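You operate a simulated robot arm through the tools that you are given. There is no shell and no other tool. Be economical: measure what you need, move in short steps, check, and stop when the job is done.

You are at the controls of a simulated two-armed robot. One attempt, no reset.

TASK
Paste the purple sheet on the loose board and hold the work steady while you rub it flat.
Fine: yellow brush, paste pot, felt block; tools back. Set down upright: yellow brush. A coat counts when it lies all over at full strength: go over it till it gets no stronger.

The check looks at the end state, three seconds after you hand in, the way a careful person would. Anything else that was tipped, shoved, dropped, spilled or broken makes it a failure. Flat cloth is picked up by pressing the open fingertips on it (5 to 10 N) and closing them slowly along it; thin cloth reads only 2 to 8 mm in the jaws.

THE ROBOT
Two 7-joint arms with two-finger parallel grippers on one trunk, on a base that drives. Base frame: it is fixed to the floor where the robot stands at the start and does not move with it; the origin is under the middle of the robot, x ahead of it, y to its left, z up; the surface under the hand at the start is at about z = 900. Units: mm, degrees, N and s.
The left shoulder is at the start at [70, 163, 1270], the right one opposite. With the tool pointing down near the work surface each hand reaches from about 380 to 880 mm from the robot's upright axis, wherever it stands, measured 20 degrees to its own side. Places, roughly: felt block (8x5x4 cm) [600, -500, 900]. Payload 3.43 kg a hand.
Tool frame (each hand has its own): the origin (TCP) lies between the finger pads and is the grasp point; the fingertips stand 34 mm ahead of it; z points along the fingers, y is the line along which they close. Largest opening 128 mm; finger width 24, thickness 12; the body of the gripper, 48 by 130 mm, starts 96 mm behind the TCP.
Orientation is that of the tool frame in the base frame, as [roll, pitch, yaw] about the fixed x, y, z axes, in that order (R = Rz(yaw) Ry(pitch) Rx(roll)). With the fingers straight down and closing along the base's y, the tool's x points along the base's -x, its y along +y and its z along -z.

THE INTERFACE
- The arms move only by the tool send_rows. It takes "left_deltas", "right_deltas" or both (then of equal length, played together; a hand with none holds still); each is a list of rows, each a list of 7 numbers: the turn, a rotation vector about the base's x, y, z in units of 45 degrees (1.0 is 45 degrees), then the shift along the base's x, y, z in units of 500 mm (1.0 is 500 mm), then the gripper command, from -1 (shut) to 1 (fully open), values between in proportion. In form: [[ax, ay, az, dx, dy, dz, jaw], ...]. A call has 1 to 12 rows; each row is the pose to reach, as a shift and turn from the pose commanded when the call began. A call with a number of a shift or a turn outside -1 to 1 is refused whole. A row lasts 0.2 s, in which the tool goes at most 50 mm and 8.6 degrees; a call with a longer step from one row to the next is refused whole, and so is a gripper value outside its range. Where a pose cannot be reached the arm comes as near as it can. A force on the tool above 60 N (or 10 N above the force at the start of the call, whichever is more), or a blocked arm, ends the call early, and 0.2 s more pass. The fingers move at their own pace (about 153 mm/s each) and stop on an object; they squeeze with about 28 N. The grip force told is the motor's: it shows also when the fingers shut on nothing. Time passes only in rows, and 0.2 s behind the last, so rows that repeat a pose let the fingers close. The reply holds the time, the measured pose of the TCP, the force on the tool along the base axes, the opening and the grip force, in the units named above and with some noise, with the torque about the TCP (base axes, N m) and any sound that the robot's microphone picked up, and new pictures: "pictures" is both (left out), scene, wrist or none (wrist: the cameras of the hands that moved).
- Cameras (640 x 400 px; columns grow to the right, rows downward): "scene" is now at [134.1, -14.2, 1485.9]; the picture's right is [-0.19, -0.98, 0.00], its down [-0.65, 0.13, -0.75] and it looks along [0.74, -0.14, -0.66] (base axes); focal length 221 px, centre (320, 200). "left" rides on the left gripper at [76, 11, -160] in its tool frame; the picture's right is [-0.15, 0.99, 0.00], its down [-0.88, -0.13, -0.46] and it looks along [-0.45, -0.07, 0.89] (tool axes); focal length 234 px, centre (320, 200). "right" rides on the right gripper at [76, -11, -160] in its tool frame; the picture's right is [0.15, 0.99, 0.00], its down [-0.88, 0.13, -0.46] and it looks along [-0.45, 0.07, 0.89] (tool axes); focal length 234 px, centre (320, 200).
- raise_lower(by): slides the trunk up (or, below 0, down) by that many mm; the arms and the scene camera ride with it, the base frame stays. It gives what a move gives, with no picture.
- roll_base(legs): drives the robot by 1 to 6 legs, each [ahead, left, turn to the left] in mm, mm and degrees, along the robot's own axes; the way and the turn of a leg run together, so that a leg with both is an arc; at most 1500 mm and 180 degrees a leg. The arms and the cameras ride along, it lands a little off, and it stops where it bumps. It gives what a move gives, and a new picture of the scene camera.
- pan_tilt(pan, tilt): turns the head with the scene camera to pan (to the left, within 86 degrees either way) and tilt (down, from -29 to 69), counted from straight ahead of the robot. It gives what a move gives, and a new picture of the scene camera.
- probe_pixels(camera, pixels): for up to 12 pixels [column, row] of the newest picture of that camera ("zoom" is the newest enlarged one), the place [x, y, z] in the base frame of the surface seen there, good to about 2 mm. It takes no simulated time.
- enlarge(camera, box): a new picture of the part [left, top, right, bottom] of that camera's present view, enlarged. It takes no simulated time.
- job_done(): hands the job in; it is judged then, once.

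Go step by step. Measure first, check grasps and placings, and put right what went wrong. The budget is 80 turns and 260 pictures, counting those below and the enlarged ones. Unless the task says otherwise, let go and move clear before handing in, and close with one line.

The tools are called after "Call:" as a command line: name --argument value ..., lists and objects as JSON in quotes. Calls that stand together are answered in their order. send_rows: Moves the arms, as the interface text tells. Its arguments: {"type":"object","properties":{"left_deltas":{"type":"array"},"right_deltas":{"type":"array"},"pictures":{"type":"string","enum":["both","scene","wrist","none"]}},"required":[]} The other tools are called the same way: raise_lower (by) slides the trunk up or down; roll_base (legs) drives the base; pan_tilt (pan, tilt) turns the head that bears the scene camera; probe_pixels (camera, pixels) gives the place of the surface under pixels of a picture; enlarge (camera, box) takes an enlarged picture of a part of a camera's view; job_done () hands the job in.

At the start:

```text
time: 0.0
left_eef_pos: [513.7, 90.3, 1304.7]
left_orientation: [-180.0, 0.0, -179.9]
left_contact_force: [-0.1, 0.1, -0.2]
left_moment: [0.02, -0.04, -0.02]
left_gripper_width: 128.3
left_grip_force: 0.2
right_eef_pos: [460.7, -387.9, 1334.5]
right_orientation: [179.9, 0.0, 179.9]
right_contact_force: [0.0, -0.9, -0.2]
right_moment: [-0.03, 0.0, 0.03]
right_gripper_width: 128.0
right_grip_force: 0.1
trunk travel left (down, up): [-750.0, 190.0]
robot x, y, heading: [1.2, 4.8, -0.1]
head pan, tilt: [-11.1, 41.3]
```

scene: 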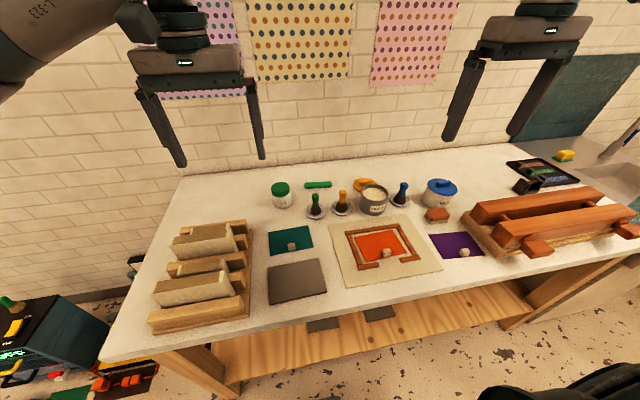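
right: 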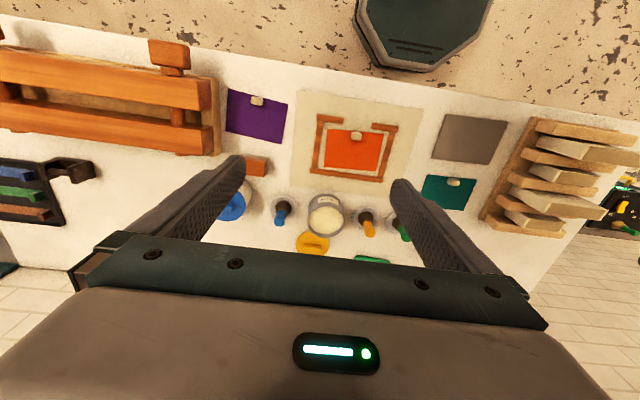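
left: 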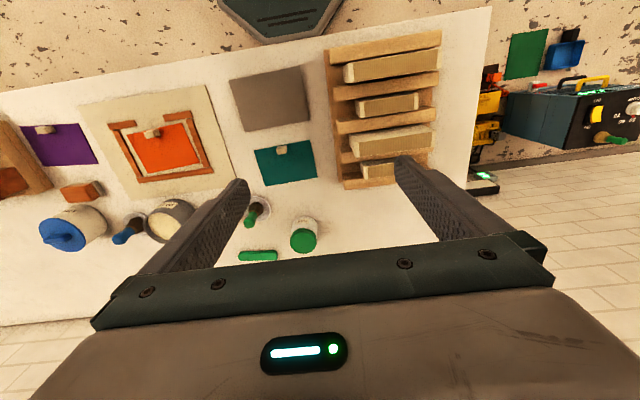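

The scene shows the grey board near (297,282), the purple sheet with a small weight near (457,246), the paste pot at (373,200) and the yellow brush at (342,202). I'll enlarge for detail.

Call:
enlarge --camera "scene" --box '[250, 160, 410, 310]'

Call:
enlarge --camera "scene" --box '[390, 150, 550, 290]'

Call:
probe_pixels --camera "scene" --pixels '[[268, 267], [321, 259], [327, 290], [269, 304], [297, 282], [430, 235], [467, 232], [485, 253], [447, 258], [464, 252], [437, 214], [342, 193]]'

Call:
probe_pixels --camera "right" --pixels '[[229, 90], [288, 104], [279, 142], [227, 132], [257, 100], [447, 114], [508, 122], [491, 165], [432, 157], [326, 216], [367, 218], [256, 166]]'

```text
2.67 times, centred on (330, 235) of scene
```

zoom: 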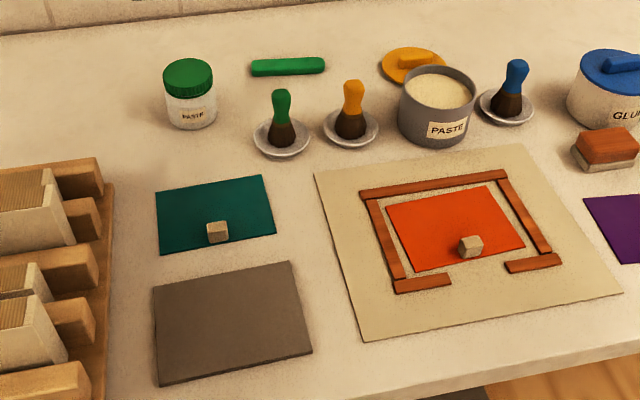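

```text
2.86 times, centred on (470, 220) of scene
```

zoom: 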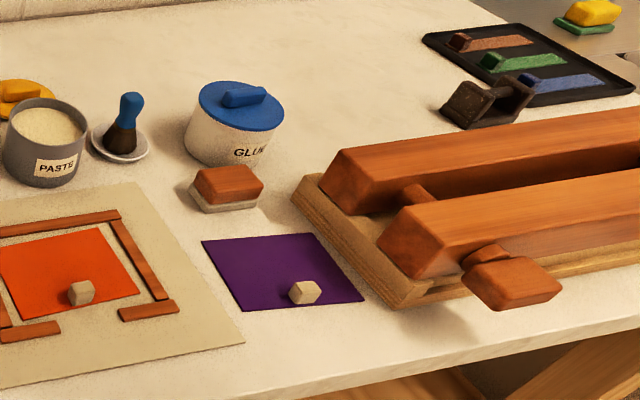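

```text
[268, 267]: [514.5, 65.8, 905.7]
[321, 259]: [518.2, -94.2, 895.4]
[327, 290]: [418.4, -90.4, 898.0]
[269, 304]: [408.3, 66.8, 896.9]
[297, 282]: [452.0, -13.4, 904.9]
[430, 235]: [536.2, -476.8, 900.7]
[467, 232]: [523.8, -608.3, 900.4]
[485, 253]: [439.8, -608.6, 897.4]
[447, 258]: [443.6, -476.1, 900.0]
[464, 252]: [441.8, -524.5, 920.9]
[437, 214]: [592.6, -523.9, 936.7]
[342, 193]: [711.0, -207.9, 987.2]
```

```text
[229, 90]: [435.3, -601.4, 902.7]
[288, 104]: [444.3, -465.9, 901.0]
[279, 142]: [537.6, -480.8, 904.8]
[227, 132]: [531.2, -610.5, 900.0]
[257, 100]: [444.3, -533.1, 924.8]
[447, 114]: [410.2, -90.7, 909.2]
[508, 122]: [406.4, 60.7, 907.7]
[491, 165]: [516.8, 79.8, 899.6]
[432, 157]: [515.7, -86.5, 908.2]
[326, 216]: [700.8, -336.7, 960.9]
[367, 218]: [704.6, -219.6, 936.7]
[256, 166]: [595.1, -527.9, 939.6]
```

The board is about 160 x 105 mm centred at [462,-12]; the purple sheet is about 133 x 94 mm at [490,-542] with a small cube on it. I'll look closer at the cube, the brush and the pot.

Call:
enlarge --camera "right" --box '[215, 80, 305, 180]'

Call:
enlarge --camera "scene" --box '[300, 170, 420, 230]'

Call:
probe_pixels --camera "zoom" --pixels '[[222, 125], [222, 150], [222, 180], [222, 202], [222, 232], [190, 210], [258, 210], [395, 110], [350, 90], [435, 105], [388, 185], [90, 150]]'

Call:
probe_pixels --camera "right" --pixels '[[340, 198], [345, 232], [310, 243], [310, 215], [365, 213], [372, 233], [283, 205], [400, 222], [250, 97], [264, 97], [257, 105], [320, 234]]'

```text
4.00 times, centred on (260, 130) of right
```

zoom: 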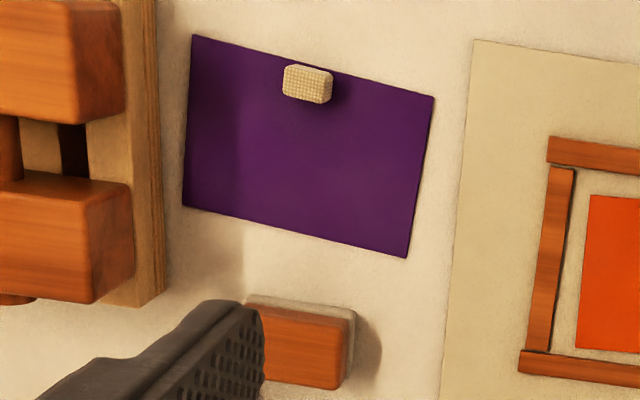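

```text
5.33 times, centred on (360, 200) of scene
```

zoom: 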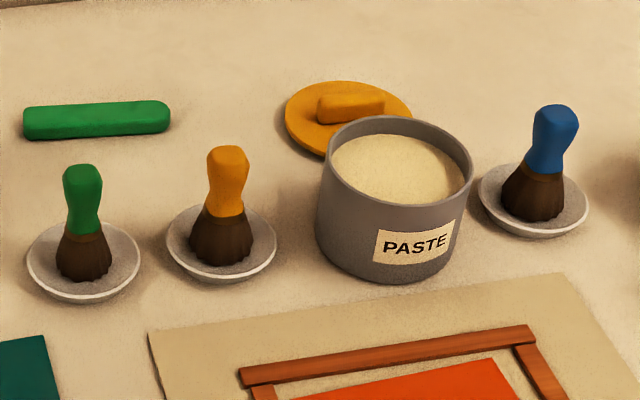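

```text
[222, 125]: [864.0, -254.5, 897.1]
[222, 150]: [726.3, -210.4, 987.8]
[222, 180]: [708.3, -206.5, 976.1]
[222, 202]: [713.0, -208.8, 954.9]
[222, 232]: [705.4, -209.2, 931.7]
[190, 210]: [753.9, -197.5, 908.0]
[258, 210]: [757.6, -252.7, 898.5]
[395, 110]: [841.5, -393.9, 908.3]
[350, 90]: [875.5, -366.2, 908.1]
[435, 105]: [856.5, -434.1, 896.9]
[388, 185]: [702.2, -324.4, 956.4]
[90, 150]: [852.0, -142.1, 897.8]
```

```text
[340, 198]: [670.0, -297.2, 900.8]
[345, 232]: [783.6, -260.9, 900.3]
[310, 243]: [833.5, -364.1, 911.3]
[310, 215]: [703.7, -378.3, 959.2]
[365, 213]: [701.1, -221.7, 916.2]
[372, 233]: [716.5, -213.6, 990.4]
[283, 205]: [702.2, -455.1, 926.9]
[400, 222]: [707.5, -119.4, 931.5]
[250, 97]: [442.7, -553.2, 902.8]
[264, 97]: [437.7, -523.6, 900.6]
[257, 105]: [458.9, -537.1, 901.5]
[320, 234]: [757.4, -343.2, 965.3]
```

The yellow brush stands at about [715,-210], with its handle spanning z 945–990 in the saucer. The pot is centred near [712,-333] with paste at z≈957. I'll move the right hand above the brush with the jaws part open.

Call:
send_rows --right_deltas '[[0, 0, 0, 0.057, 0.04, -0.045, 0.1], [0, 0, 0, 0.114, 0.08, -0.09, 0.1], [0, 0, 0, 0.171, 0.12, -0.135, 0.1], [0, 0, 0, 0.228, 0.16, -0.18, 0.1], [0, 0, 0, 0.285, 0.2, -0.225, 0.1], [0, 0, 0, 0.342, 0.24, -0.27, 0.1], [0, 0, 0, 0.399, 0.28, -0.315, 0.1], [0, 0, 0, 0.456, 0.32, -0.36, 0.1], [0, 0, 0, 0.508, 0.356, -0.41, 0.1], [0, 0, 0, 0.508, 0.356, -0.41, 0.1]]'

```text
time: 2.2
left_eef_pos: [514.6, 90.3, 1304.7]
left_orientation: [179.9, 0.0, 180.0]
left_contact_force: [0.2, 0.5, 0.3]
left_moment: [0.01, 0.02, -0.02]
left_gripper_width: 128.1
left_grip_force: 0.0
right_eef_pos: [680.6, -237.3, 1137.5]
right_orientation: [179.9, 0.2, 180.0]
right_contact_force: [-1.5, -0.1, -0.2]
right_moment: [0.0, 0.02, 0.01]
right_gripper_width: 70.3
right_grip_force: 0.2
right hand out of reach, approached as far as the arm can: row 8, 9, 10
trunk travel left (down, up): [-750.0, 190.0]
robot x, y, heading: [-1.4, -1.4, 0.1]
head pan, tilt: [-11.1, 41.3]
```

scene: 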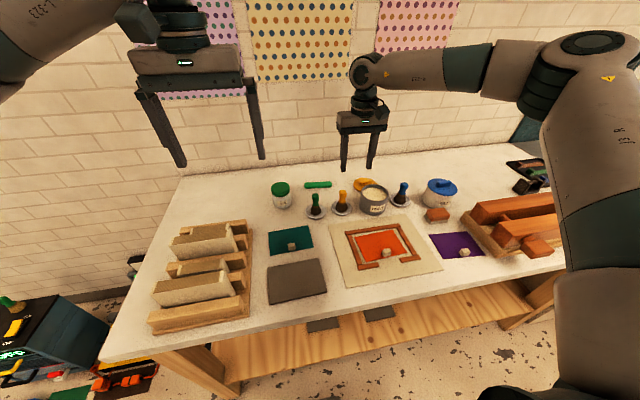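
right: 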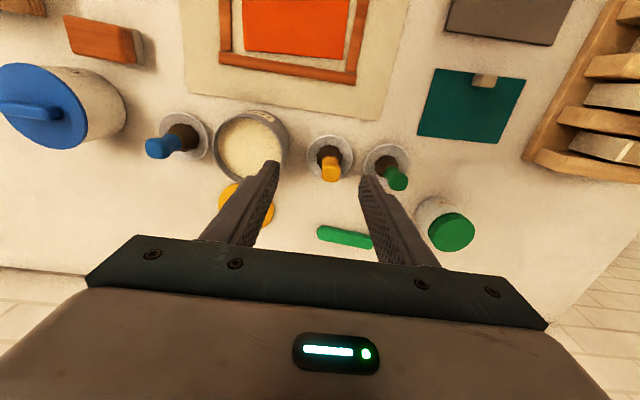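

The reach limit hit at height; the hand is at [681,-237,1137]. I'll refine the brush and pot positions from this closer view, then descend.

Call:
probe_pixels --camera "right" --pixels '[[330, 176], [330, 164], [331, 150], [307, 157], [352, 157], [330, 136], [250, 148], [250, 110], [218, 150], [288, 145], [247, 182], [395, 182]]'

Call:
send_rows --right_deltas '[[0, 0, 0, 0, 0, -0.07, 0.1], [0, 0, 0, 0, 0, -0.12, 0.1], [0, 0, 0, 0, 0, -0.12, 0.1]]' --pictures "wrist"

```text
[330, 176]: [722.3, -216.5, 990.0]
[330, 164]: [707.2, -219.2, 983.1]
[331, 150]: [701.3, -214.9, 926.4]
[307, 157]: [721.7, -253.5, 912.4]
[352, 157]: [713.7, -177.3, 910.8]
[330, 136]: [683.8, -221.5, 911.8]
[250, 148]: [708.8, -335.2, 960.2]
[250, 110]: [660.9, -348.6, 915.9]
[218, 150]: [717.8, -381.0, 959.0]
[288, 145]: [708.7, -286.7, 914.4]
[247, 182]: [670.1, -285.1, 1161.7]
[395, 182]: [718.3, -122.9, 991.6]
```

```text
time: 3.0
left_eef_pos: [514.0, 89.6, 1303.8]
left_orientation: [-179.9, 0.0, -179.8]
left_contact_force: [-0.9, -0.1, 0.0]
left_moment: [-0.01, 0.02, -0.01]
left_gripper_width: 127.9
left_grip_force: 0.0
right_eef_pos: [671.8, -242.7, 1079.5]
right_orientation: [179.9, 0.1, -180.0]
right_contact_force: [0.2, 0.5, -0.2]
right_moment: [0.04, -0.01, -0.02]
right_gripper_width: 70.3
right_grip_force: 0.1
right hand out of reach, approached as far as the arm can: row 1, 2, 3
trunk travel left (down, up): [-750.0, 190.0]
robot x, y, heading: [-0.4, -2.1, 0.0]
head pan, tilt: [-11.1, 41.3]
```

right: 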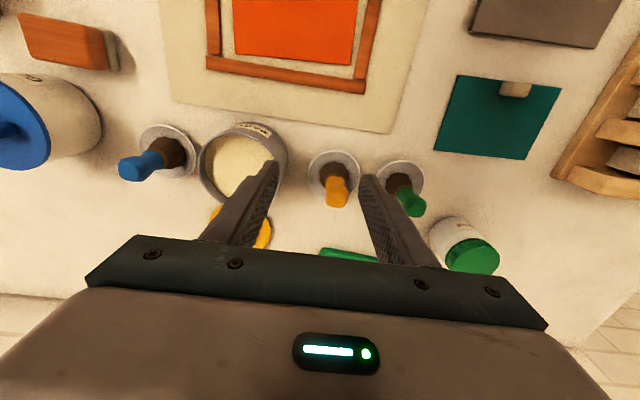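

The hand is still short of the brush by about 45 mm. I'll raise it, then lower the trunk, and retry.

Call:
send_rows --right_deltas '[[0, 0, 0, -0.06, 0, 0.06, 0.1], [0, 0, 0, -0.1, 0, 0.14, 0.1], [0, 0, 0, -0.1, 0, 0.22, 0.1], [0, 0, 0, -0.1, 0, 0.3, 0.1], [0, 0, 0, -0.1, 0, 0.3, 0.1]]' --pictures "none"

Call:
raise_lower --by -130

```text
time: 4.2
left_eef_pos: [512.9, 90.7, 1304.6]
left_orientation: [180.0, 0.0, 180.0]
left_contact_force: [-0.7, -0.1, -0.4]
left_moment: [-0.02, 0.01, 0.0]
left_gripper_width: 128.2
left_grip_force: 0.1
right_eef_pos: [622.9, -243.6, 1232.2]
right_orientation: [-179.9, 0.0, -179.9]
right_contact_force: [0.4, -0.7, -0.1]
right_moment: [0.0, 0.03, 0.01]
right_gripper_width: 70.2
right_grip_force: 0.1
trunk travel left (down, up): [-750.0, 190.0]
robot x, y, heading: [-1.2, -0.6, 0.1]
head pan, tilt: [-11.1, 41.3]
```

```text
time: 5.8
left_eef_pos: [514.2, 91.2, 1175.0]
left_orientation: [180.0, 0.1, -180.0]
left_contact_force: [-0.8, 0.6, 1.0]
left_moment: [0.0, -0.01, 0.01]
left_gripper_width: 128.0
left_grip_force: 0.1
right_eef_pos: [622.8, -243.3, 1101.5]
right_orientation: [-180.0, 0.1, 180.0]
right_contact_force: [0.1, 0.2, 0.6]
right_moment: [0.04, -0.03, 0.0]
right_gripper_width: 70.4
right_grip_force: 0.0
trunk travel left (down, up): [-620.0, 320.0]
robot x, y, heading: [1.3, -1.2, -0.1]
head pan, tilt: [-11.1, 41.3]
```

Trunk lowered. Now the hand goes to above the brush at about [718,-216,1060].

Call:
send_rows --right_deltas '[[0, 0, 0, 0.06, 0.018, -0.02, 0.1], [0, 0, 0, 0.12, 0.036, -0.05, 0.1], [0, 0, 0, 0.19, 0.054, -0.08, 0.1], [0, 0, 0, 0.19, 0.054, -0.08, 0.1]]' --pictures "wrist"

```text
time: 6.8
left_eef_pos: [513.8, 90.9, 1174.2]
left_orientation: [180.0, -0.1, -179.9]
left_contact_force: [0.3, -0.1, 0.2]
left_moment: [0.03, 0.0, 0.01]
left_gripper_width: 128.2
left_grip_force: 0.0
right_eef_pos: [686.8, -242.5, 1059.1]
right_orientation: [179.9, 0.1, -180.0]
right_contact_force: [0.3, -0.7, 0.4]
right_moment: [0.0, 0.06, 0.01]
right_gripper_width: 70.7
right_grip_force: 0.0
right hand out of reach, approached as far as the arm can: row 2, 3, 4
trunk travel left (down, up): [-620.0, 320.0]
robot x, y, heading: [1.1, 2.1, -0.3]
head pan, tilt: [-11.1, 41.3]
```

right: 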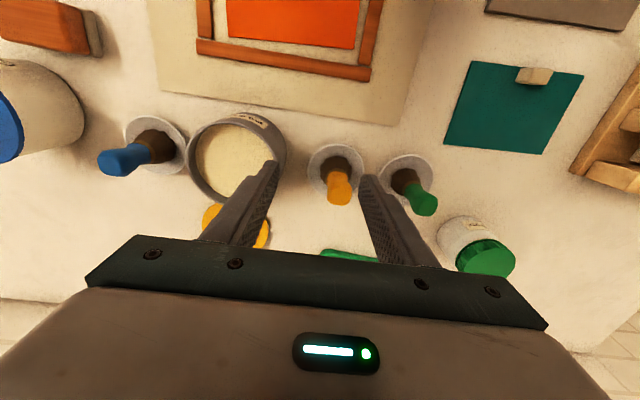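

Still about 30 mm short, so I'll drive the base ahead 70 mm; both hands are clear above everything.

Call:
roll_base --legs '[[70, 0, 0]]'

```text
time: 7.8
left_eef_pos: [582.4, 91.0, 1174.9]
left_orientation: [180.0, 0.1, -179.8]
left_contact_force: [1.8, -0.2, -1.2]
left_moment: [-0.01, 0.03, -0.01]
left_gripper_width: 127.9
left_grip_force: 0.1
right_eef_pos: [754.9, -240.2, 1060.1]
right_orientation: [180.0, 0.1, -179.9]
right_contact_force: [0.2, -0.3, 0.4]
right_moment: [-0.03, 0.02, 0.03]
right_gripper_width: 70.4
right_grip_force: 0.1
trunk travel left (down, up): [-620.0, 320.0]
robot x, y, heading: [67.6, -0.6, 0.0]
head pan, tilt: [-11.1, 41.3]
```

scene: 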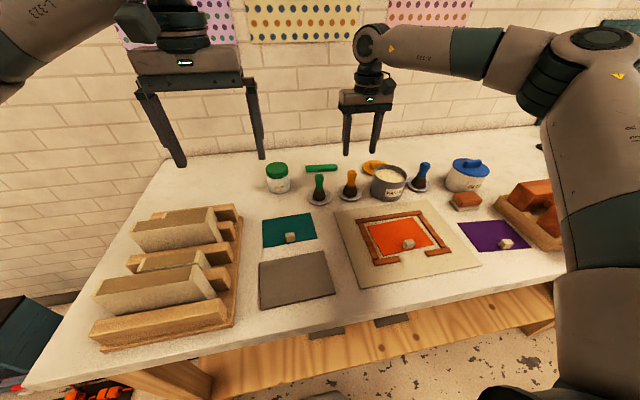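

Now the reach is fine; I'll go to [717,-215] and descend to TCP z≈1010 for a look.

Call:
send_rows --right_deltas '[[0, 0, 0, -0.04, 0.026, 0, 0.1], [0, 0, 0, -0.076, 0.051, -0.03, 0.1], [0, 0, 0, -0.076, 0.051, -0.1, 0.1], [0, 0, 0, -0.076, 0.051, -0.1, 0.1]]' --pictures "wrist"

```text
time: 8.8
left_eef_pos: [580.3, 91.7, 1175.6]
left_orientation: [-180.0, 0.1, -179.9]
left_contact_force: [-1.0, 0.1, -0.5]
left_moment: [-0.01, -0.04, -0.02]
left_gripper_width: 128.2
left_grip_force: 0.0
right_eef_pos: [716.7, -216.8, 1012.3]
right_orientation: [179.9, 0.1, 179.9]
right_contact_force: [-0.9, 0.0, -0.4]
right_moment: [-0.01, -0.02, 0.0]
right_gripper_width: 70.3
right_grip_force: 0.0
trunk travel left (down, up): [-620.0, 320.0]
robot x, y, heading: [68.1, -1.6, -0.2]
head pan, tilt: [-11.1, 41.3]
```

right: 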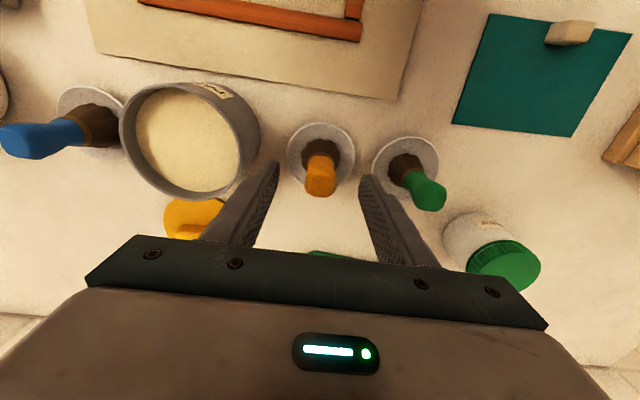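

The brush handle at (320,180) is centred between the fingers. Descend 30 mm and close.

Call:
send_rows --right_deltas '[[0, 0, 0, 0, 0, -0.03, 0.1], [0, 0, 0, 0, 0, -0.06, 0.1], [0, 0, 0, 0, 0, -0.06, -0.2], [0, 0, 0, 0, 0, -0.06, -0.6], [0, 0, 0, 0, 0, -0.06, -1], [0, 0, 0, 0, 0, -0.06, -1]]' --pictures "wrist"

```text
time: 10.2
left_eef_pos: [582.4, 90.2, 1174.5]
left_orientation: [-180.0, -0.1, -179.8]
left_contact_force: [-0.4, 0.5, 0.4]
left_moment: [-0.02, 0.02, 0.01]
left_gripper_width: 128.0
left_grip_force: 0.1
right_eef_pos: [717.4, -216.7, 980.1]
right_orientation: [179.9, 0.1, -179.8]
right_contact_force: [-0.2, 0.3, 0.0]
right_moment: [0.01, -0.02, 0.04]
right_gripper_width: 27.3
right_grip_force: 27.9
trunk travel left (down, up): [-620.0, 320.0]
robot x, y, heading: [67.5, -1.9, -0.1]
head pan, tilt: [-11.1, 41.3]
```

right: 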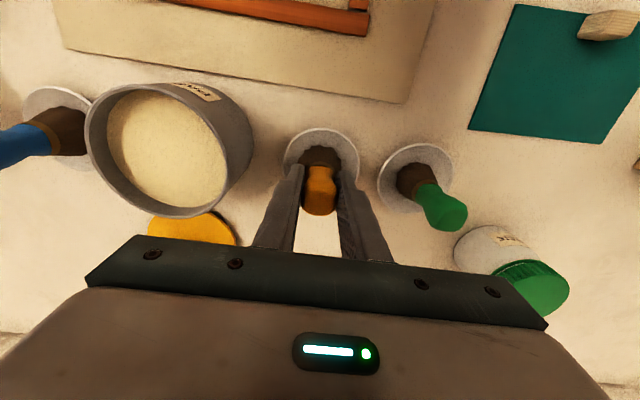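

Brush gripped (27 mm). Lift it and check; also measure the pot.

Call:
probe_pixels --camera "right" --pixels '[[168, 148], [110, 140], [226, 152], [165, 98], [170, 203], [96, 150], [170, 85], [242, 150]]'

Call:
send_rows --right_deltas '[[0, 0, 0, 0, 0, 0.04, -1], [0, 0, 0, 0, 0, 0.1, -1], [0, 0, 0, 0, 0, 0.18, -1], [0, 0, 0, 0, 0, 0.24, -1], [0, 0, 0, 0, 0, 0.24, -1]]'

```text
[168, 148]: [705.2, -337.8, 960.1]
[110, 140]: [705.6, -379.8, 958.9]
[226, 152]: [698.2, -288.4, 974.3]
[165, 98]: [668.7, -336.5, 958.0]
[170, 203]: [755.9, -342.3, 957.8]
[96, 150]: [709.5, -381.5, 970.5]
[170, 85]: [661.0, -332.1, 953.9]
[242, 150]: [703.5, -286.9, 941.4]
```

```text
time: 11.4
left_eef_pos: [582.0, 90.1, 1174.4]
left_orientation: [180.0, 0.0, -179.9]
left_contact_force: [0.3, -0.5, -0.2]
left_moment: [0.01, -0.03, 0.03]
left_gripper_width: 128.1
left_grip_force: 0.1
right_eef_pos: [716.7, -216.2, 1099.7]
right_orientation: [-180.0, 0.0, 179.9]
right_contact_force: [0.1, -0.1, -0.2]
right_moment: [0.02, 0.03, 0.01]
right_gripper_width: 27.3
right_grip_force: 28.0
trunk travel left (down, up): [-620.0, 320.0]
robot x, y, heading: [68.5, 0.9, -0.0]
head pan, tilt: [-11.1, 41.3]
```

scene: 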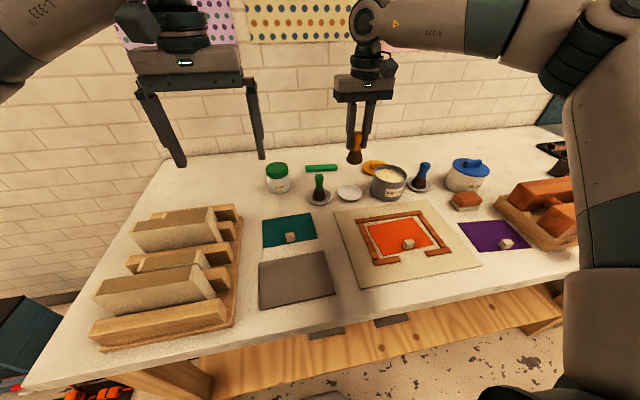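
right: 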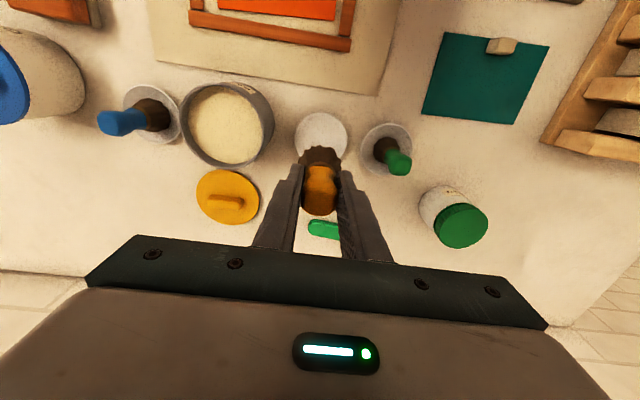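

The brush is up and the saucer stayed at (320,132). I'll measure the saucer centre and the brush's bristle end for offsets.

Call:
enlarge --camera "scene" --box '[325, 90, 405, 220]'

Call:
probe_pixels --camera "right" --pixels '[[320, 132], [296, 135], [346, 132], [320, 114], [188, 125], [272, 125], [228, 85], [305, 156], [320, 155], [336, 155]]'

Call:
probe_pixels --camera "scene" --pixels '[[354, 163], [354, 160], [354, 153], [349, 160], [360, 160], [355, 165]]'

```text
3.08 times, centred on (365, 155) of scene
```

zoom: 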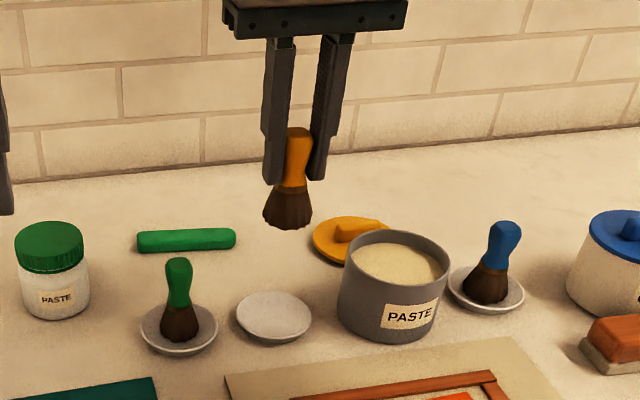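

```text
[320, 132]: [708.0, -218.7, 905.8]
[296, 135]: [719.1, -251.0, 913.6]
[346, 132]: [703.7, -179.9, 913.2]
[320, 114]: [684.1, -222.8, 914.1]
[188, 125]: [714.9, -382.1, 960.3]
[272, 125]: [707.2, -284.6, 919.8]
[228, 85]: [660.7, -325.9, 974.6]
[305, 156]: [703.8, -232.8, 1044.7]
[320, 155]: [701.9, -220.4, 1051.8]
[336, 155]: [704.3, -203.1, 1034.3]
```

```text
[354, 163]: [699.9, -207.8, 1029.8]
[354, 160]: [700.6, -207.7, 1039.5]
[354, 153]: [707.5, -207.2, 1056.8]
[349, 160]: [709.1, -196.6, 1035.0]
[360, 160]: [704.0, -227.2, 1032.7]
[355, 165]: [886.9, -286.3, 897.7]
```

Bristle end is about 73 mm below the TCP, and the pot centre is about [709,-334]. I'll dip about 12 mm into the paste and lift out.

Call:
send_rows --right_deltas '[[0, 0, 0, -0.008, -0.08, 0, -1], [0, 0, 0, -0.016, -0.16, 0, -1], [0, 0, 0, -0.016, -0.236, 0, -1], [0, 0, 0, -0.016, -0.236, -0.06, -1], [0, 0, 0, -0.016, -0.236, -0.12, -1], [0, 0, 0, -0.016, -0.236, -0.15, -1], [0, 0, 0, -0.016, -0.236, -0.162, -1], [0, 0, 0, -0.016, -0.236, -0.162, -1], [0, 0, 0, -0.016, -0.236, -0.162, -1]]'

```text
time: 13.0
left_eef_pos: [579.9, 91.6, 1175.7]
left_orientation: [-179.9, 0.1, -179.9]
left_contact_force: [0.6, -1.2, -0.9]
left_moment: [0.01, 0.06, 0.01]
left_gripper_width: 128.0
left_grip_force: 0.1
right_eef_pos: [710.5, -334.1, 1034.2]
right_orientation: [179.9, 1.3, 179.9]
right_contact_force: [-10.3, 0.7, 29.7]
right_moment: [0.02, 1.27, -0.02]
right_gripper_width: 27.5
right_grip_force: 27.4
trunk travel left (down, up): [-620.0, 320.0]
robot x, y, heading: [68.6, 0.8, -0.1]
head pan, tilt: [-11.1, 41.3]
stopped in row 7 (right hand): the force on the tool passed its limit at 69 N (the readings are from after the stop); the commanded pose is now the measured one
```

scene: 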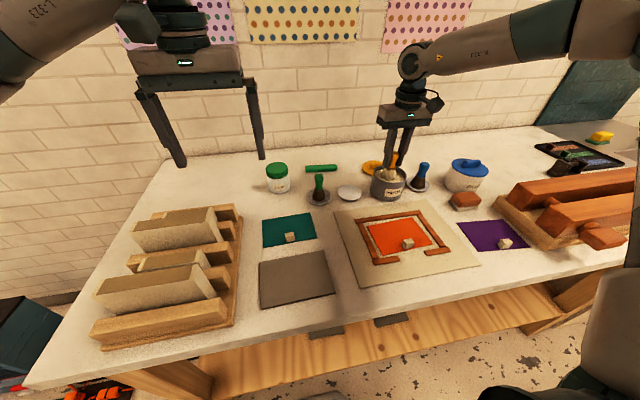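
right: 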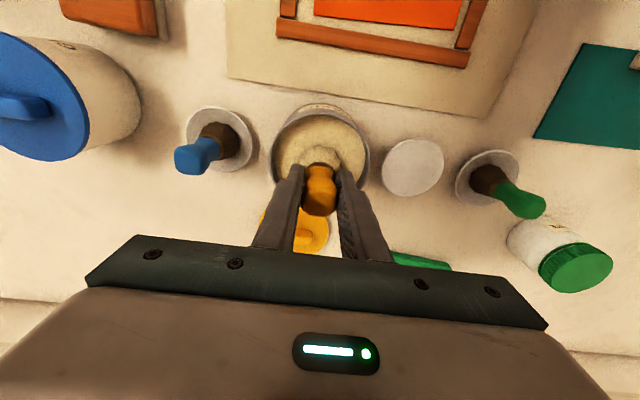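

The paste surface is solid (force 69 N at TCP 1034) and the bristles now look creamy. I'll lift and check the brush's load and tilt.

Call:
send_rows --right_deltas '[[0, 0, 0, 0, 0, 0.03, -1], [0, 0, 0, 0, 0, 0.1, -1], [0, 0, 0, 0, 0, 0.18, -1], [0, 0, 0, 0, 0, 0.18, -1]]'

Call:
enlarge --camera "scene" --box '[365, 80, 445, 220]'

```text
time: 14.0
left_eef_pos: [583.2, 89.1, 1174.2]
left_orientation: [179.9, 0.0, -179.9]
left_contact_force: [-0.1, 0.4, -0.5]
left_moment: [0.03, 0.01, -0.02]
left_gripper_width: 127.9
left_grip_force: 0.1
right_eef_pos: [713.7, -338.1, 1117.2]
right_orientation: [179.8, 1.0, 179.9]
right_contact_force: [0.4, 0.0, -0.7]
right_moment: [0.02, -0.01, 0.0]
right_gripper_width: 27.3
right_grip_force: 27.9
trunk travel left (down, up): [-620.0, 320.0]
robot x, y, heading: [67.0, 0.5, 0.2]
head pan, tilt: [-11.1, 41.3]
```

scene: 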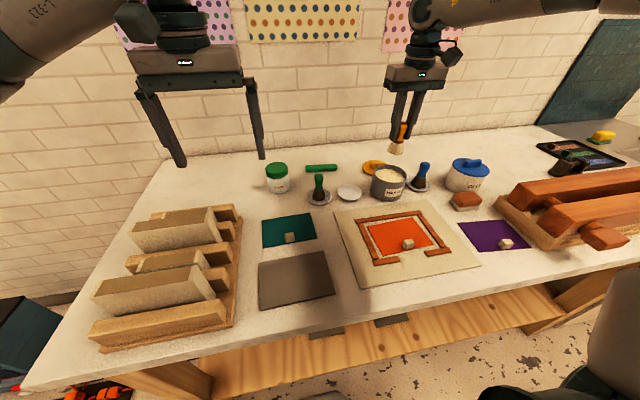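
right: 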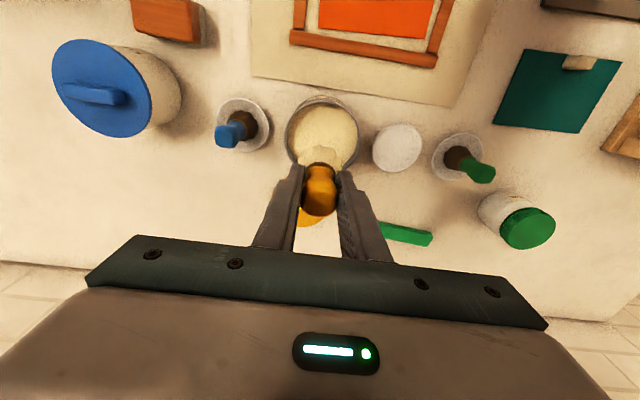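

```text
2.86 times, centred on (405, 150) of scene
```

zoom: 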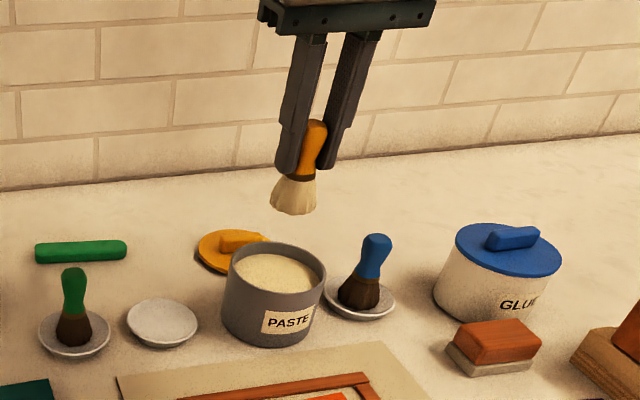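

The brush is fully loaded (creamy bristles). The board at x≈462 is too near the current base position, so I'll back up 70 mm, then measure the board and rack precisely.

Call:
roll_base --legs '[[-70, 0, 0]]'

Call:
pan_tilt --pan 5 --tilt 52

Call:
enlarge --camera "scene" --box '[220, 130, 440, 270]'

```text
time: 15.0
left_eef_pos: [514.5, 89.7, 1172.7]
left_orientation: [179.9, 0.0, -179.8]
left_contact_force: [-0.2, -0.5, -0.2]
left_moment: [0.02, 0.01, 0.05]
left_gripper_width: 127.8
left_grip_force: 0.0
right_eef_pos: [644.7, -337.7, 1117.0]
right_orientation: [-180.0, 1.0, 179.8]
right_contact_force: [0.7, -0.3, -0.2]
right_moment: [0.01, -0.01, 0.01]
right_gripper_width: 27.4
right_grip_force: 28.3
trunk travel left (down, up): [-620.0, 320.0]
robot x, y, heading: [1.8, -2.3, 0.1]
head pan, tilt: [-11.1, 41.3]
```

scene: 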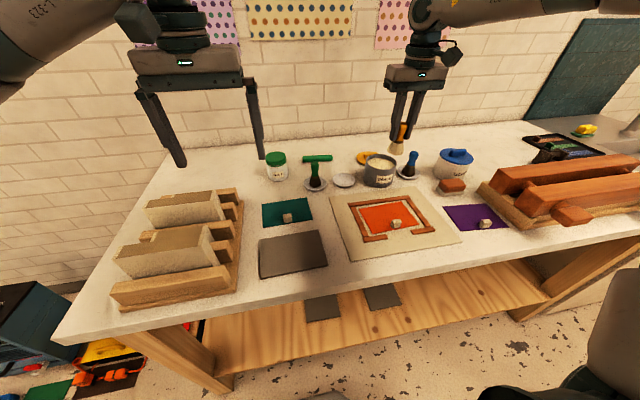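

```text
time: 15.8
left_eef_pos: [513.5, 89.5, 1172.7]
left_orientation: [-180.0, 0.0, 180.0]
left_contact_force: [0.1, 0.4, -0.6]
left_moment: [0.0, 0.04, 0.0]
left_gripper_width: 127.7
left_grip_force: 0.1
right_eef_pos: [643.8, -337.7, 1118.1]
right_orientation: [-180.0, 1.2, 180.0]
right_contact_force: [0.6, 0.3, 0.1]
right_moment: [0.01, -0.04, -0.05]
right_gripper_width: 27.6
right_grip_force: 28.2
trunk travel left (down, up): [-620.0, 320.0]
robot x, y, heading: [0.5, 4.1, -0.2]
head pan, tilt: [5.0, 52.0]
```

scene: 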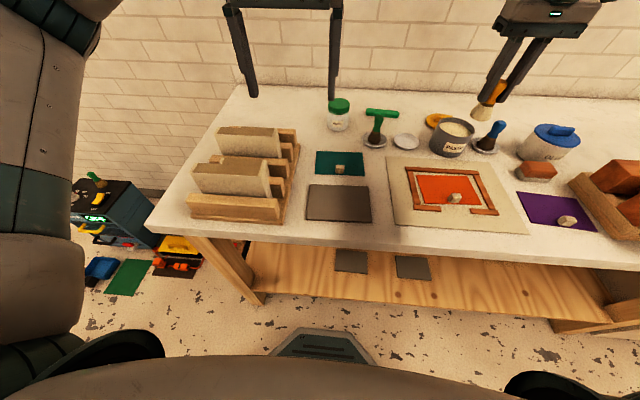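

```text
2.86 times, centred on (330, 200) of scene
```

zoom: 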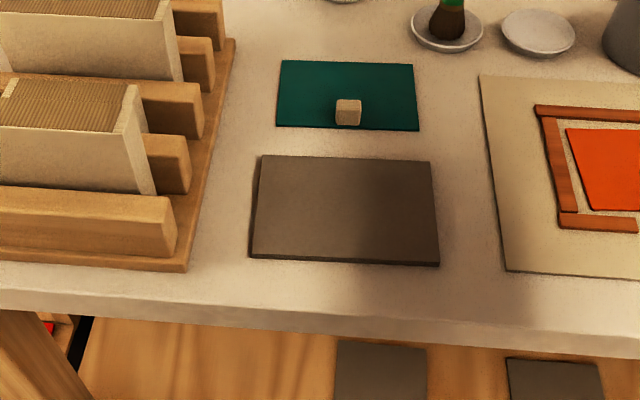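

Clear view of the board. Measure its corners, top and the rack.

Call:
probe_pixels --camera "zoom" --pixels '[[263, 159], [427, 164], [436, 258], [256, 253], [345, 208], [345, 262], [345, 280], [210, 200], [170, 230], [186, 265], [150, 170], [130, 92]]'

Call:
probe_pixels --camera "left" --pixels '[[270, 100], [320, 200]]'

Call:
probe_pixels --camera "zoom" --pixels '[[345, 180], [290, 230], [400, 230], [345, 240], [345, 158], [262, 210], [432, 210], [345, 320]]'

```text
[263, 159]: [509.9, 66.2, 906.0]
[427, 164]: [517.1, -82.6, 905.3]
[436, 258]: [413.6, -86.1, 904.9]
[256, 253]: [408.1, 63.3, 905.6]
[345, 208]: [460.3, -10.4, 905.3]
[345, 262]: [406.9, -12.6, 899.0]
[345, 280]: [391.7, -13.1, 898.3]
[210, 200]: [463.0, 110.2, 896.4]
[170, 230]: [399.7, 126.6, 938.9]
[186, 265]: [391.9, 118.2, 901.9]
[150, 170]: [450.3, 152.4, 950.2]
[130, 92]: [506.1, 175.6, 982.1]
```

```text
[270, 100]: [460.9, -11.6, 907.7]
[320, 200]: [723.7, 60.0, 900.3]
```

```text
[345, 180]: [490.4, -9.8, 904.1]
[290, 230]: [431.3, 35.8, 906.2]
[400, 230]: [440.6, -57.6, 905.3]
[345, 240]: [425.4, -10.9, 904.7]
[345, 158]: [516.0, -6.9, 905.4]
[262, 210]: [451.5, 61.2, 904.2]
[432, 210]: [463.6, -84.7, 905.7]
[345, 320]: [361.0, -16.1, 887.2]
```

Board: centre [462,-10.5], about 150 x 105, top z≈905.5, turned about +2°. I'll move the left hand out of the way and bring the brush above the board centre.

Call:
send_rows --left_deltas '[[0, 0, 0, -0.01, 0.08, 0, 1], [0, 0, 0, -0.02, 0.16, 0, 1], [0, 0, 0, -0.03, 0.24, 0, 1], [0, 0, 0, -0.04, 0.32, 0, 1], [0, 0, 0, -0.05, 0.4, 0, 1], [0, 0, 0, -0.05, 0.48, 0, 1], [0, 0, 0, -0.05, 0.48, 0, 1], [0, 0, 0, -0.05, 0.48, 0, 1], [0, 0, 0, -0.05, 0.48, 0, 1], [0, 0, 0, -0.05, 0.48, 0, 1], [0, 0, 0, -0.05, 0.48, 0, 1], [0, 0, 0, -0.05, 0.48, 0, 1]]' --right_deltas '[[0, 0, 0, 0, 0, 0, -1], [0, 0, 0, -0.03, 0.06, 0, -1], [0, 0, 0, -0.075, 0.13, 0, -1], [0, -0.02, 0, -0.12, 0.21, 0, -1], [0, -0.02, 0, -0.16, 0.29, 0, -1], [0, -0.02, 0, -0.2, 0.37, 0, -1], [0, -0.02, 0, -0.24, 0.45, 0, -1], [0, -0.02, 0, -0.28, 0.53, 0, -1], [0, -0.02, 0, -0.32, 0.61, -0.02, -1], [0, -0.02, 0, -0.364, 0.656, -0.08, -1], [0, -0.02, 0, -0.364, 0.656, -0.16, -1], [0, -0.02, 0, -0.364, 0.656, -0.24, -1]]'

```text
time: 18.4
left_eef_pos: [489.2, 328.9, 1175.0]
left_orientation: [-179.9, 0.0, 180.0]
left_contact_force: [-0.5, 0.5, 0.4]
left_moment: [0.01, -0.02, 0.0]
left_gripper_width: 128.2
left_grip_force: 0.1
right_eef_pos: [459.5, -111.0, 1077.7]
right_orientation: [179.8, 2.0, 179.9]
right_contact_force: [-0.3, 0.1, -0.7]
right_moment: [-0.01, 0.02, 0.01]
right_gripper_width: 27.5
right_grip_force: 27.6
right hand out of reach, approached as far as the arm can: row 7, 8, 9, 10, 11, 12
trunk travel left (down, up): [-620.0, 320.0]
robot x, y, heading: [-0.9, 0.6, -0.1]
head pan, tilt: [5.0, 52.0]
```

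scene: 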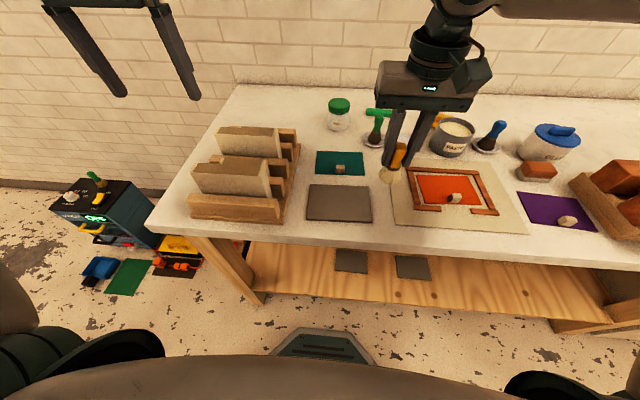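
right: 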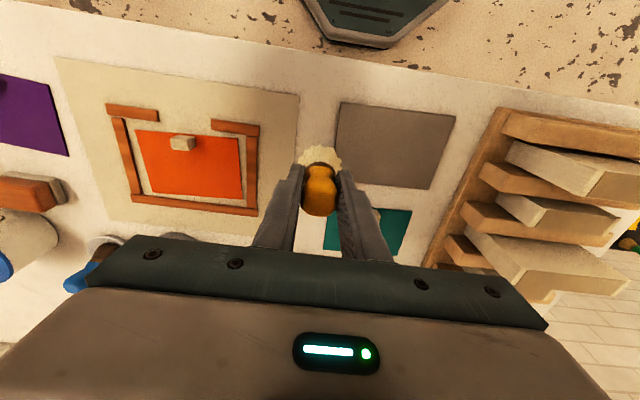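
left: 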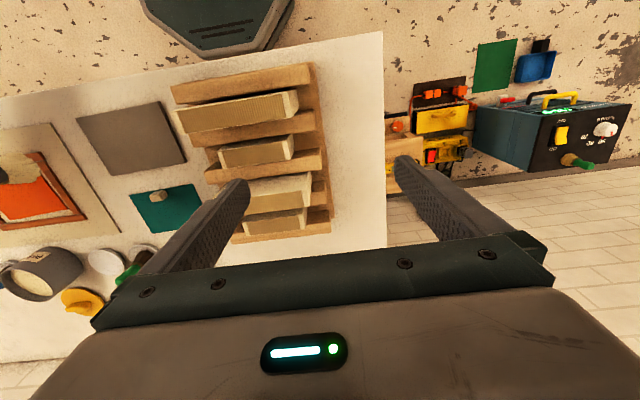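

The right hand is at its inner reach limit (y≈-111). I'll move the base back and left so both hands can work over the board.

Call:
roll_base --legs '[[-120, 80, 0]]'

Call:
send_rows --right_deltas '[[0, 0, 0, 0.08, 0.02, 0, -1], [0, 0, 0, 0.16, 0.04, 0, -1], [0, 0, 0, 0.22, 0.04, 0, -1], [0, 0, 0, 0.245, 0.04, -0.04, -1], [0, 0, 0, 0.245, 0.04, -0.12, -1], [0, 0, 0, 0.245, 0.04, -0.12, -1]]' --pictures "scene"

```text
time: 19.7
left_eef_pos: [370.5, 406.7, 1176.9]
left_orientation: [179.9, 0.1, 179.9]
left_contact_force: [-0.7, -0.9, -0.7]
left_moment: [-0.03, -0.01, 0.01]
left_gripper_width: 127.8
left_grip_force: 0.1
right_eef_pos: [340.3, -32.5, 1076.6]
right_orientation: [179.9, 2.0, 179.8]
right_contact_force: [-0.8, -1.0, -0.9]
right_moment: [0.01, -0.01, -0.01]
right_gripper_width: 27.4
right_grip_force: 28.5
trunk travel left (down, up): [-620.0, 320.0]
robot x, y, heading: [-118.6, 79.1, -0.0]
head pan, tilt: [5.0, 52.0]
```

scene: 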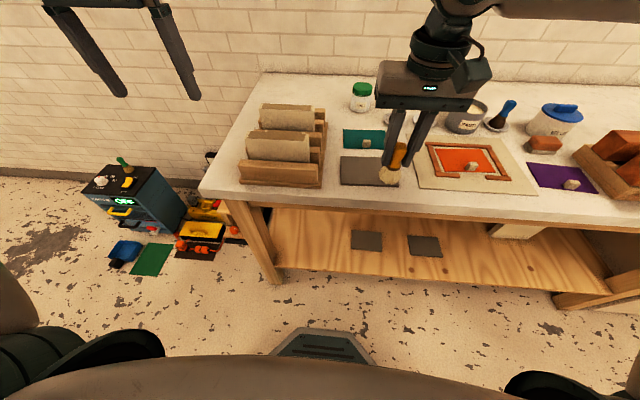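

```text
time: 21.1
left_eef_pos: [370.4, 407.4, 1175.8]
left_orientation: [-179.9, 0.0, 180.0]
left_contact_force: [-0.3, -0.2, -0.4]
left_moment: [0.0, 0.02, -0.05]
left_gripper_width: 128.1
left_grip_force: 0.0
right_eef_pos: [441.1, -60.1, 1019.7]
right_orientation: [179.7, 2.1, 179.9]
right_contact_force: [0.6, -0.4, -0.4]
right_moment: [-0.06, -0.05, -0.04]
right_gripper_width: 27.3
right_grip_force: 28.0
right hand out of reach, approached as far as the arm can: row 1, 2, 3, 4, 5, 6
trunk travel left (down, up): [-620.0, 320.0]
robot x, y, heading: [-117.3, 81.6, 0.1]
head pan, tilt: [5.0, 52.0]
```

scene: 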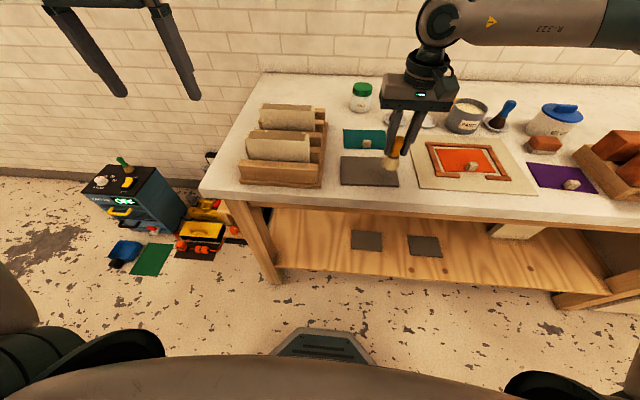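

Still limited at [441,-60]; the limit seems to come from wrist yaw. I'll turn the tool 30° to the left about z and try for the board centre again.

Call:
send_rows --right_deltas '[[0, 0, 0.18, 0, 0, 0, -1], [0, 0, 0.36, 0, 0, 0, -1], [0, 0, 0.54, 0, 0, 0, -1], [0, 0, 0.7, 0, 0, 0, -1], [0, 0, 0.7, 0.04, 0.05, 0, -1], [0, 0, 0.7, 0.04, 0.1, 0, -1], [0, 0, 0.7, 0.04, 0.1, 0, -1]]' --pictures "scene"

```text
time: 22.7
left_eef_pos: [370.8, 407.0, 1175.0]
left_orientation: [-180.0, 0.0, 180.0]
left_contact_force: [-0.3, 0.4, 0.1]
left_moment: [0.0, 0.0, -0.01]
left_gripper_width: 128.2
left_grip_force: 0.0
right_eef_pos: [441.2, -55.8, 1026.7]
right_orientation: [179.9, 2.1, -148.6]
right_contact_force: [0.2, 0.9, -0.9]
right_moment: [0.0, -0.01, -0.01]
right_gripper_width: 27.6
right_grip_force: 28.0
right hand out of reach, approached as far as the arm can: row 5, 6, 7
trunk travel left (down, up): [-620.0, 320.0]
robot x, y, heading: [-117.2, 76.7, -0.1]
head pan, tilt: [5.0, 52.0]
```

scene: 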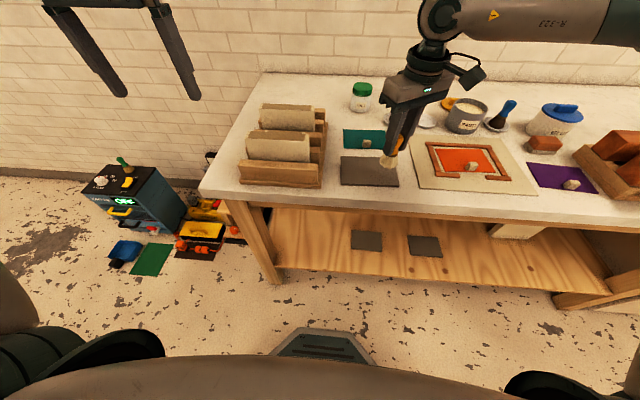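

The limit is on reaching inwards, not on yaw. For holding I'll need the left hand tilted inwards, so I'll test this: the right hand retreats while the left moves in with yaw +45°.

Call:
send_rows --left_deltas '[[0, 0, 0.15, 0.03, -0.06, 0, 1], [0, 0, 0.3, 0.06, -0.12, 0, 1], [0, 0, 0.45, 0.09, -0.18, 0, 1], [0, 0, 0.6, 0.12, -0.24, 0, 1], [0, 0, 0.75, 0.15, -0.3, 0, 1], [0, 0, 0.9, 0.18, -0.36, 0, 1], [0, 0, 1, 0.18, -0.38, 0, 1]]' --right_deltas '[[0, 0, 0, 0, -0.05, 0.02, -1], [0, 0, 0, 0, -0.12, 0.05, -1], [0, 0, 0, 0, -0.2, 0.1, -1], [0, 0, 0, 0, -0.28, 0.1, -1], [0, 0, 0, 0, -0.36, 0.1, -1], [0, 0, 0, 0, -0.44, 0.1, -1], [0, 0, 0, 0, -0.5, 0.1, -1]]' --pictures "none"

Call:
send_rows --left_deltas '[[0, 0, 0.18, 0, 0, 0, 1], [0, 0, 0.36, 0, 0, 0, 1], [0, 0, 0.54, 0, 0, 0, 1], [0, 0, 0.72, 0, 0, 0, 1], [0, 0, 0.9, 0, 0, 0, 1], [0, 0, 1, 0, 0, 0, 1], [0, 0, 1, 0, 0, 0, 1]]' --pictures "none"

Call:
send_rows --left_deltas '[[-0.18, 0, 0, 0, -0.04, 0, 1], [-0.36, 0, 0, 0, -0.08, 0, 1], [-0.54, 0, 0, 0, -0.14, 0, 1], [-0.72, 0, 0, 0, -0.2, 0, 1], [-0.89, 0, 0, 0, -0.26, 0, 1], [-0.89, 0, 0, 0, -0.31, 0, 1], [-0.89, 0, 0, 0, -0.31, 0, 1]]'

```text
time: 24.3
left_eef_pos: [459.8, 215.0, 1176.2]
left_orientation: [179.9, 0.1, -134.9]
left_contact_force: [-0.3, -0.1, -0.6]
left_moment: [0.0, 0.0, -0.02]
left_gripper_width: 128.2
left_grip_force: 0.1
right_eef_pos: [442.1, -311.0, 1073.5]
right_orientation: [179.7, 2.0, -148.7]
right_contact_force: [0.7, 0.1, 0.0]
right_moment: [0.06, 0.04, -0.01]
right_gripper_width: 27.2
right_grip_force: 27.9
trunk travel left (down, up): [-620.0, 320.0]
robot x, y, heading: [-119.8, 78.7, 0.1]
head pan, tilt: [5.0, 52.0]
```

```text
time: 25.9
left_eef_pos: [460.2, 216.6, 1177.3]
left_orientation: [-180.0, 0.0, -89.9]
left_contact_force: [-0.4, 0.9, 0.6]
left_moment: [0.0, -0.01, -0.02]
left_gripper_width: 128.0
left_grip_force: 0.1
right_eef_pos: [441.8, -309.1, 1073.6]
right_orientation: [179.8, 2.1, -148.7]
right_contact_force: [-0.1, 0.2, -1.4]
right_moment: [0.01, -0.01, 0.04]
right_gripper_width: 27.4
right_grip_force: 28.1
trunk travel left (down, up): [-620.0, 320.0]
robot x, y, heading: [-121.2, 81.2, -0.2]
head pan, tilt: [5.0, 52.0]
```

```text
time: 27.5
left_eef_pos: [459.8, 63.2, 1176.0]
left_orientation: [-179.9, -40.2, -90.0]
left_contact_force: [-1.3, -0.7, -0.5]
left_moment: [-0.04, 0.01, 0.01]
left_gripper_width: 128.0
left_grip_force: 0.0
right_eef_pos: [441.3, -308.6, 1074.5]
right_orientation: [179.9, 1.9, -148.6]
right_contact_force: [-0.1, 0.2, -0.3]
right_moment: [-0.05, 0.01, -0.03]
right_gripper_width: 27.1
right_grip_force: 27.8
trunk travel left (down, up): [-620.0, 320.0]
robot x, y, heading: [-121.0, 80.9, 0.1]
head pan, tilt: [5.0, 52.0]
```

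scene: 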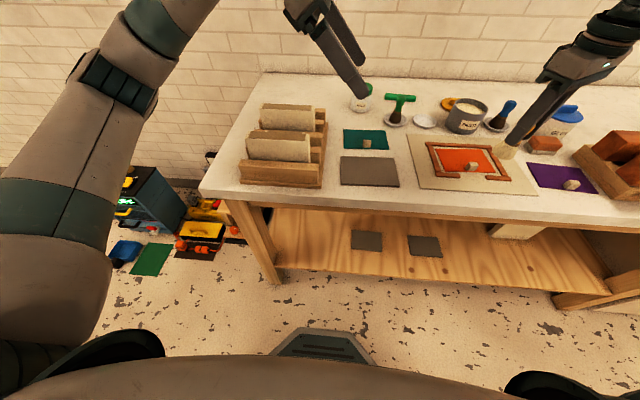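
left: 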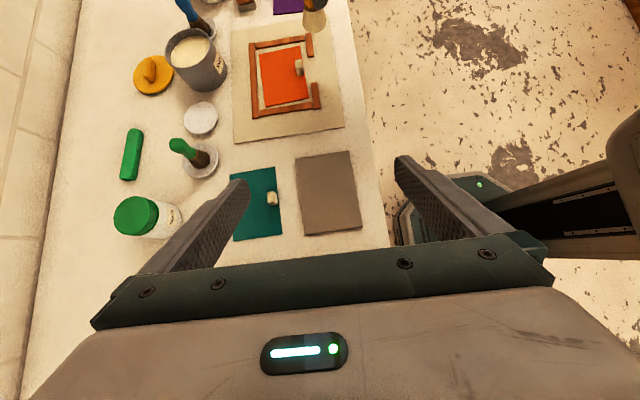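

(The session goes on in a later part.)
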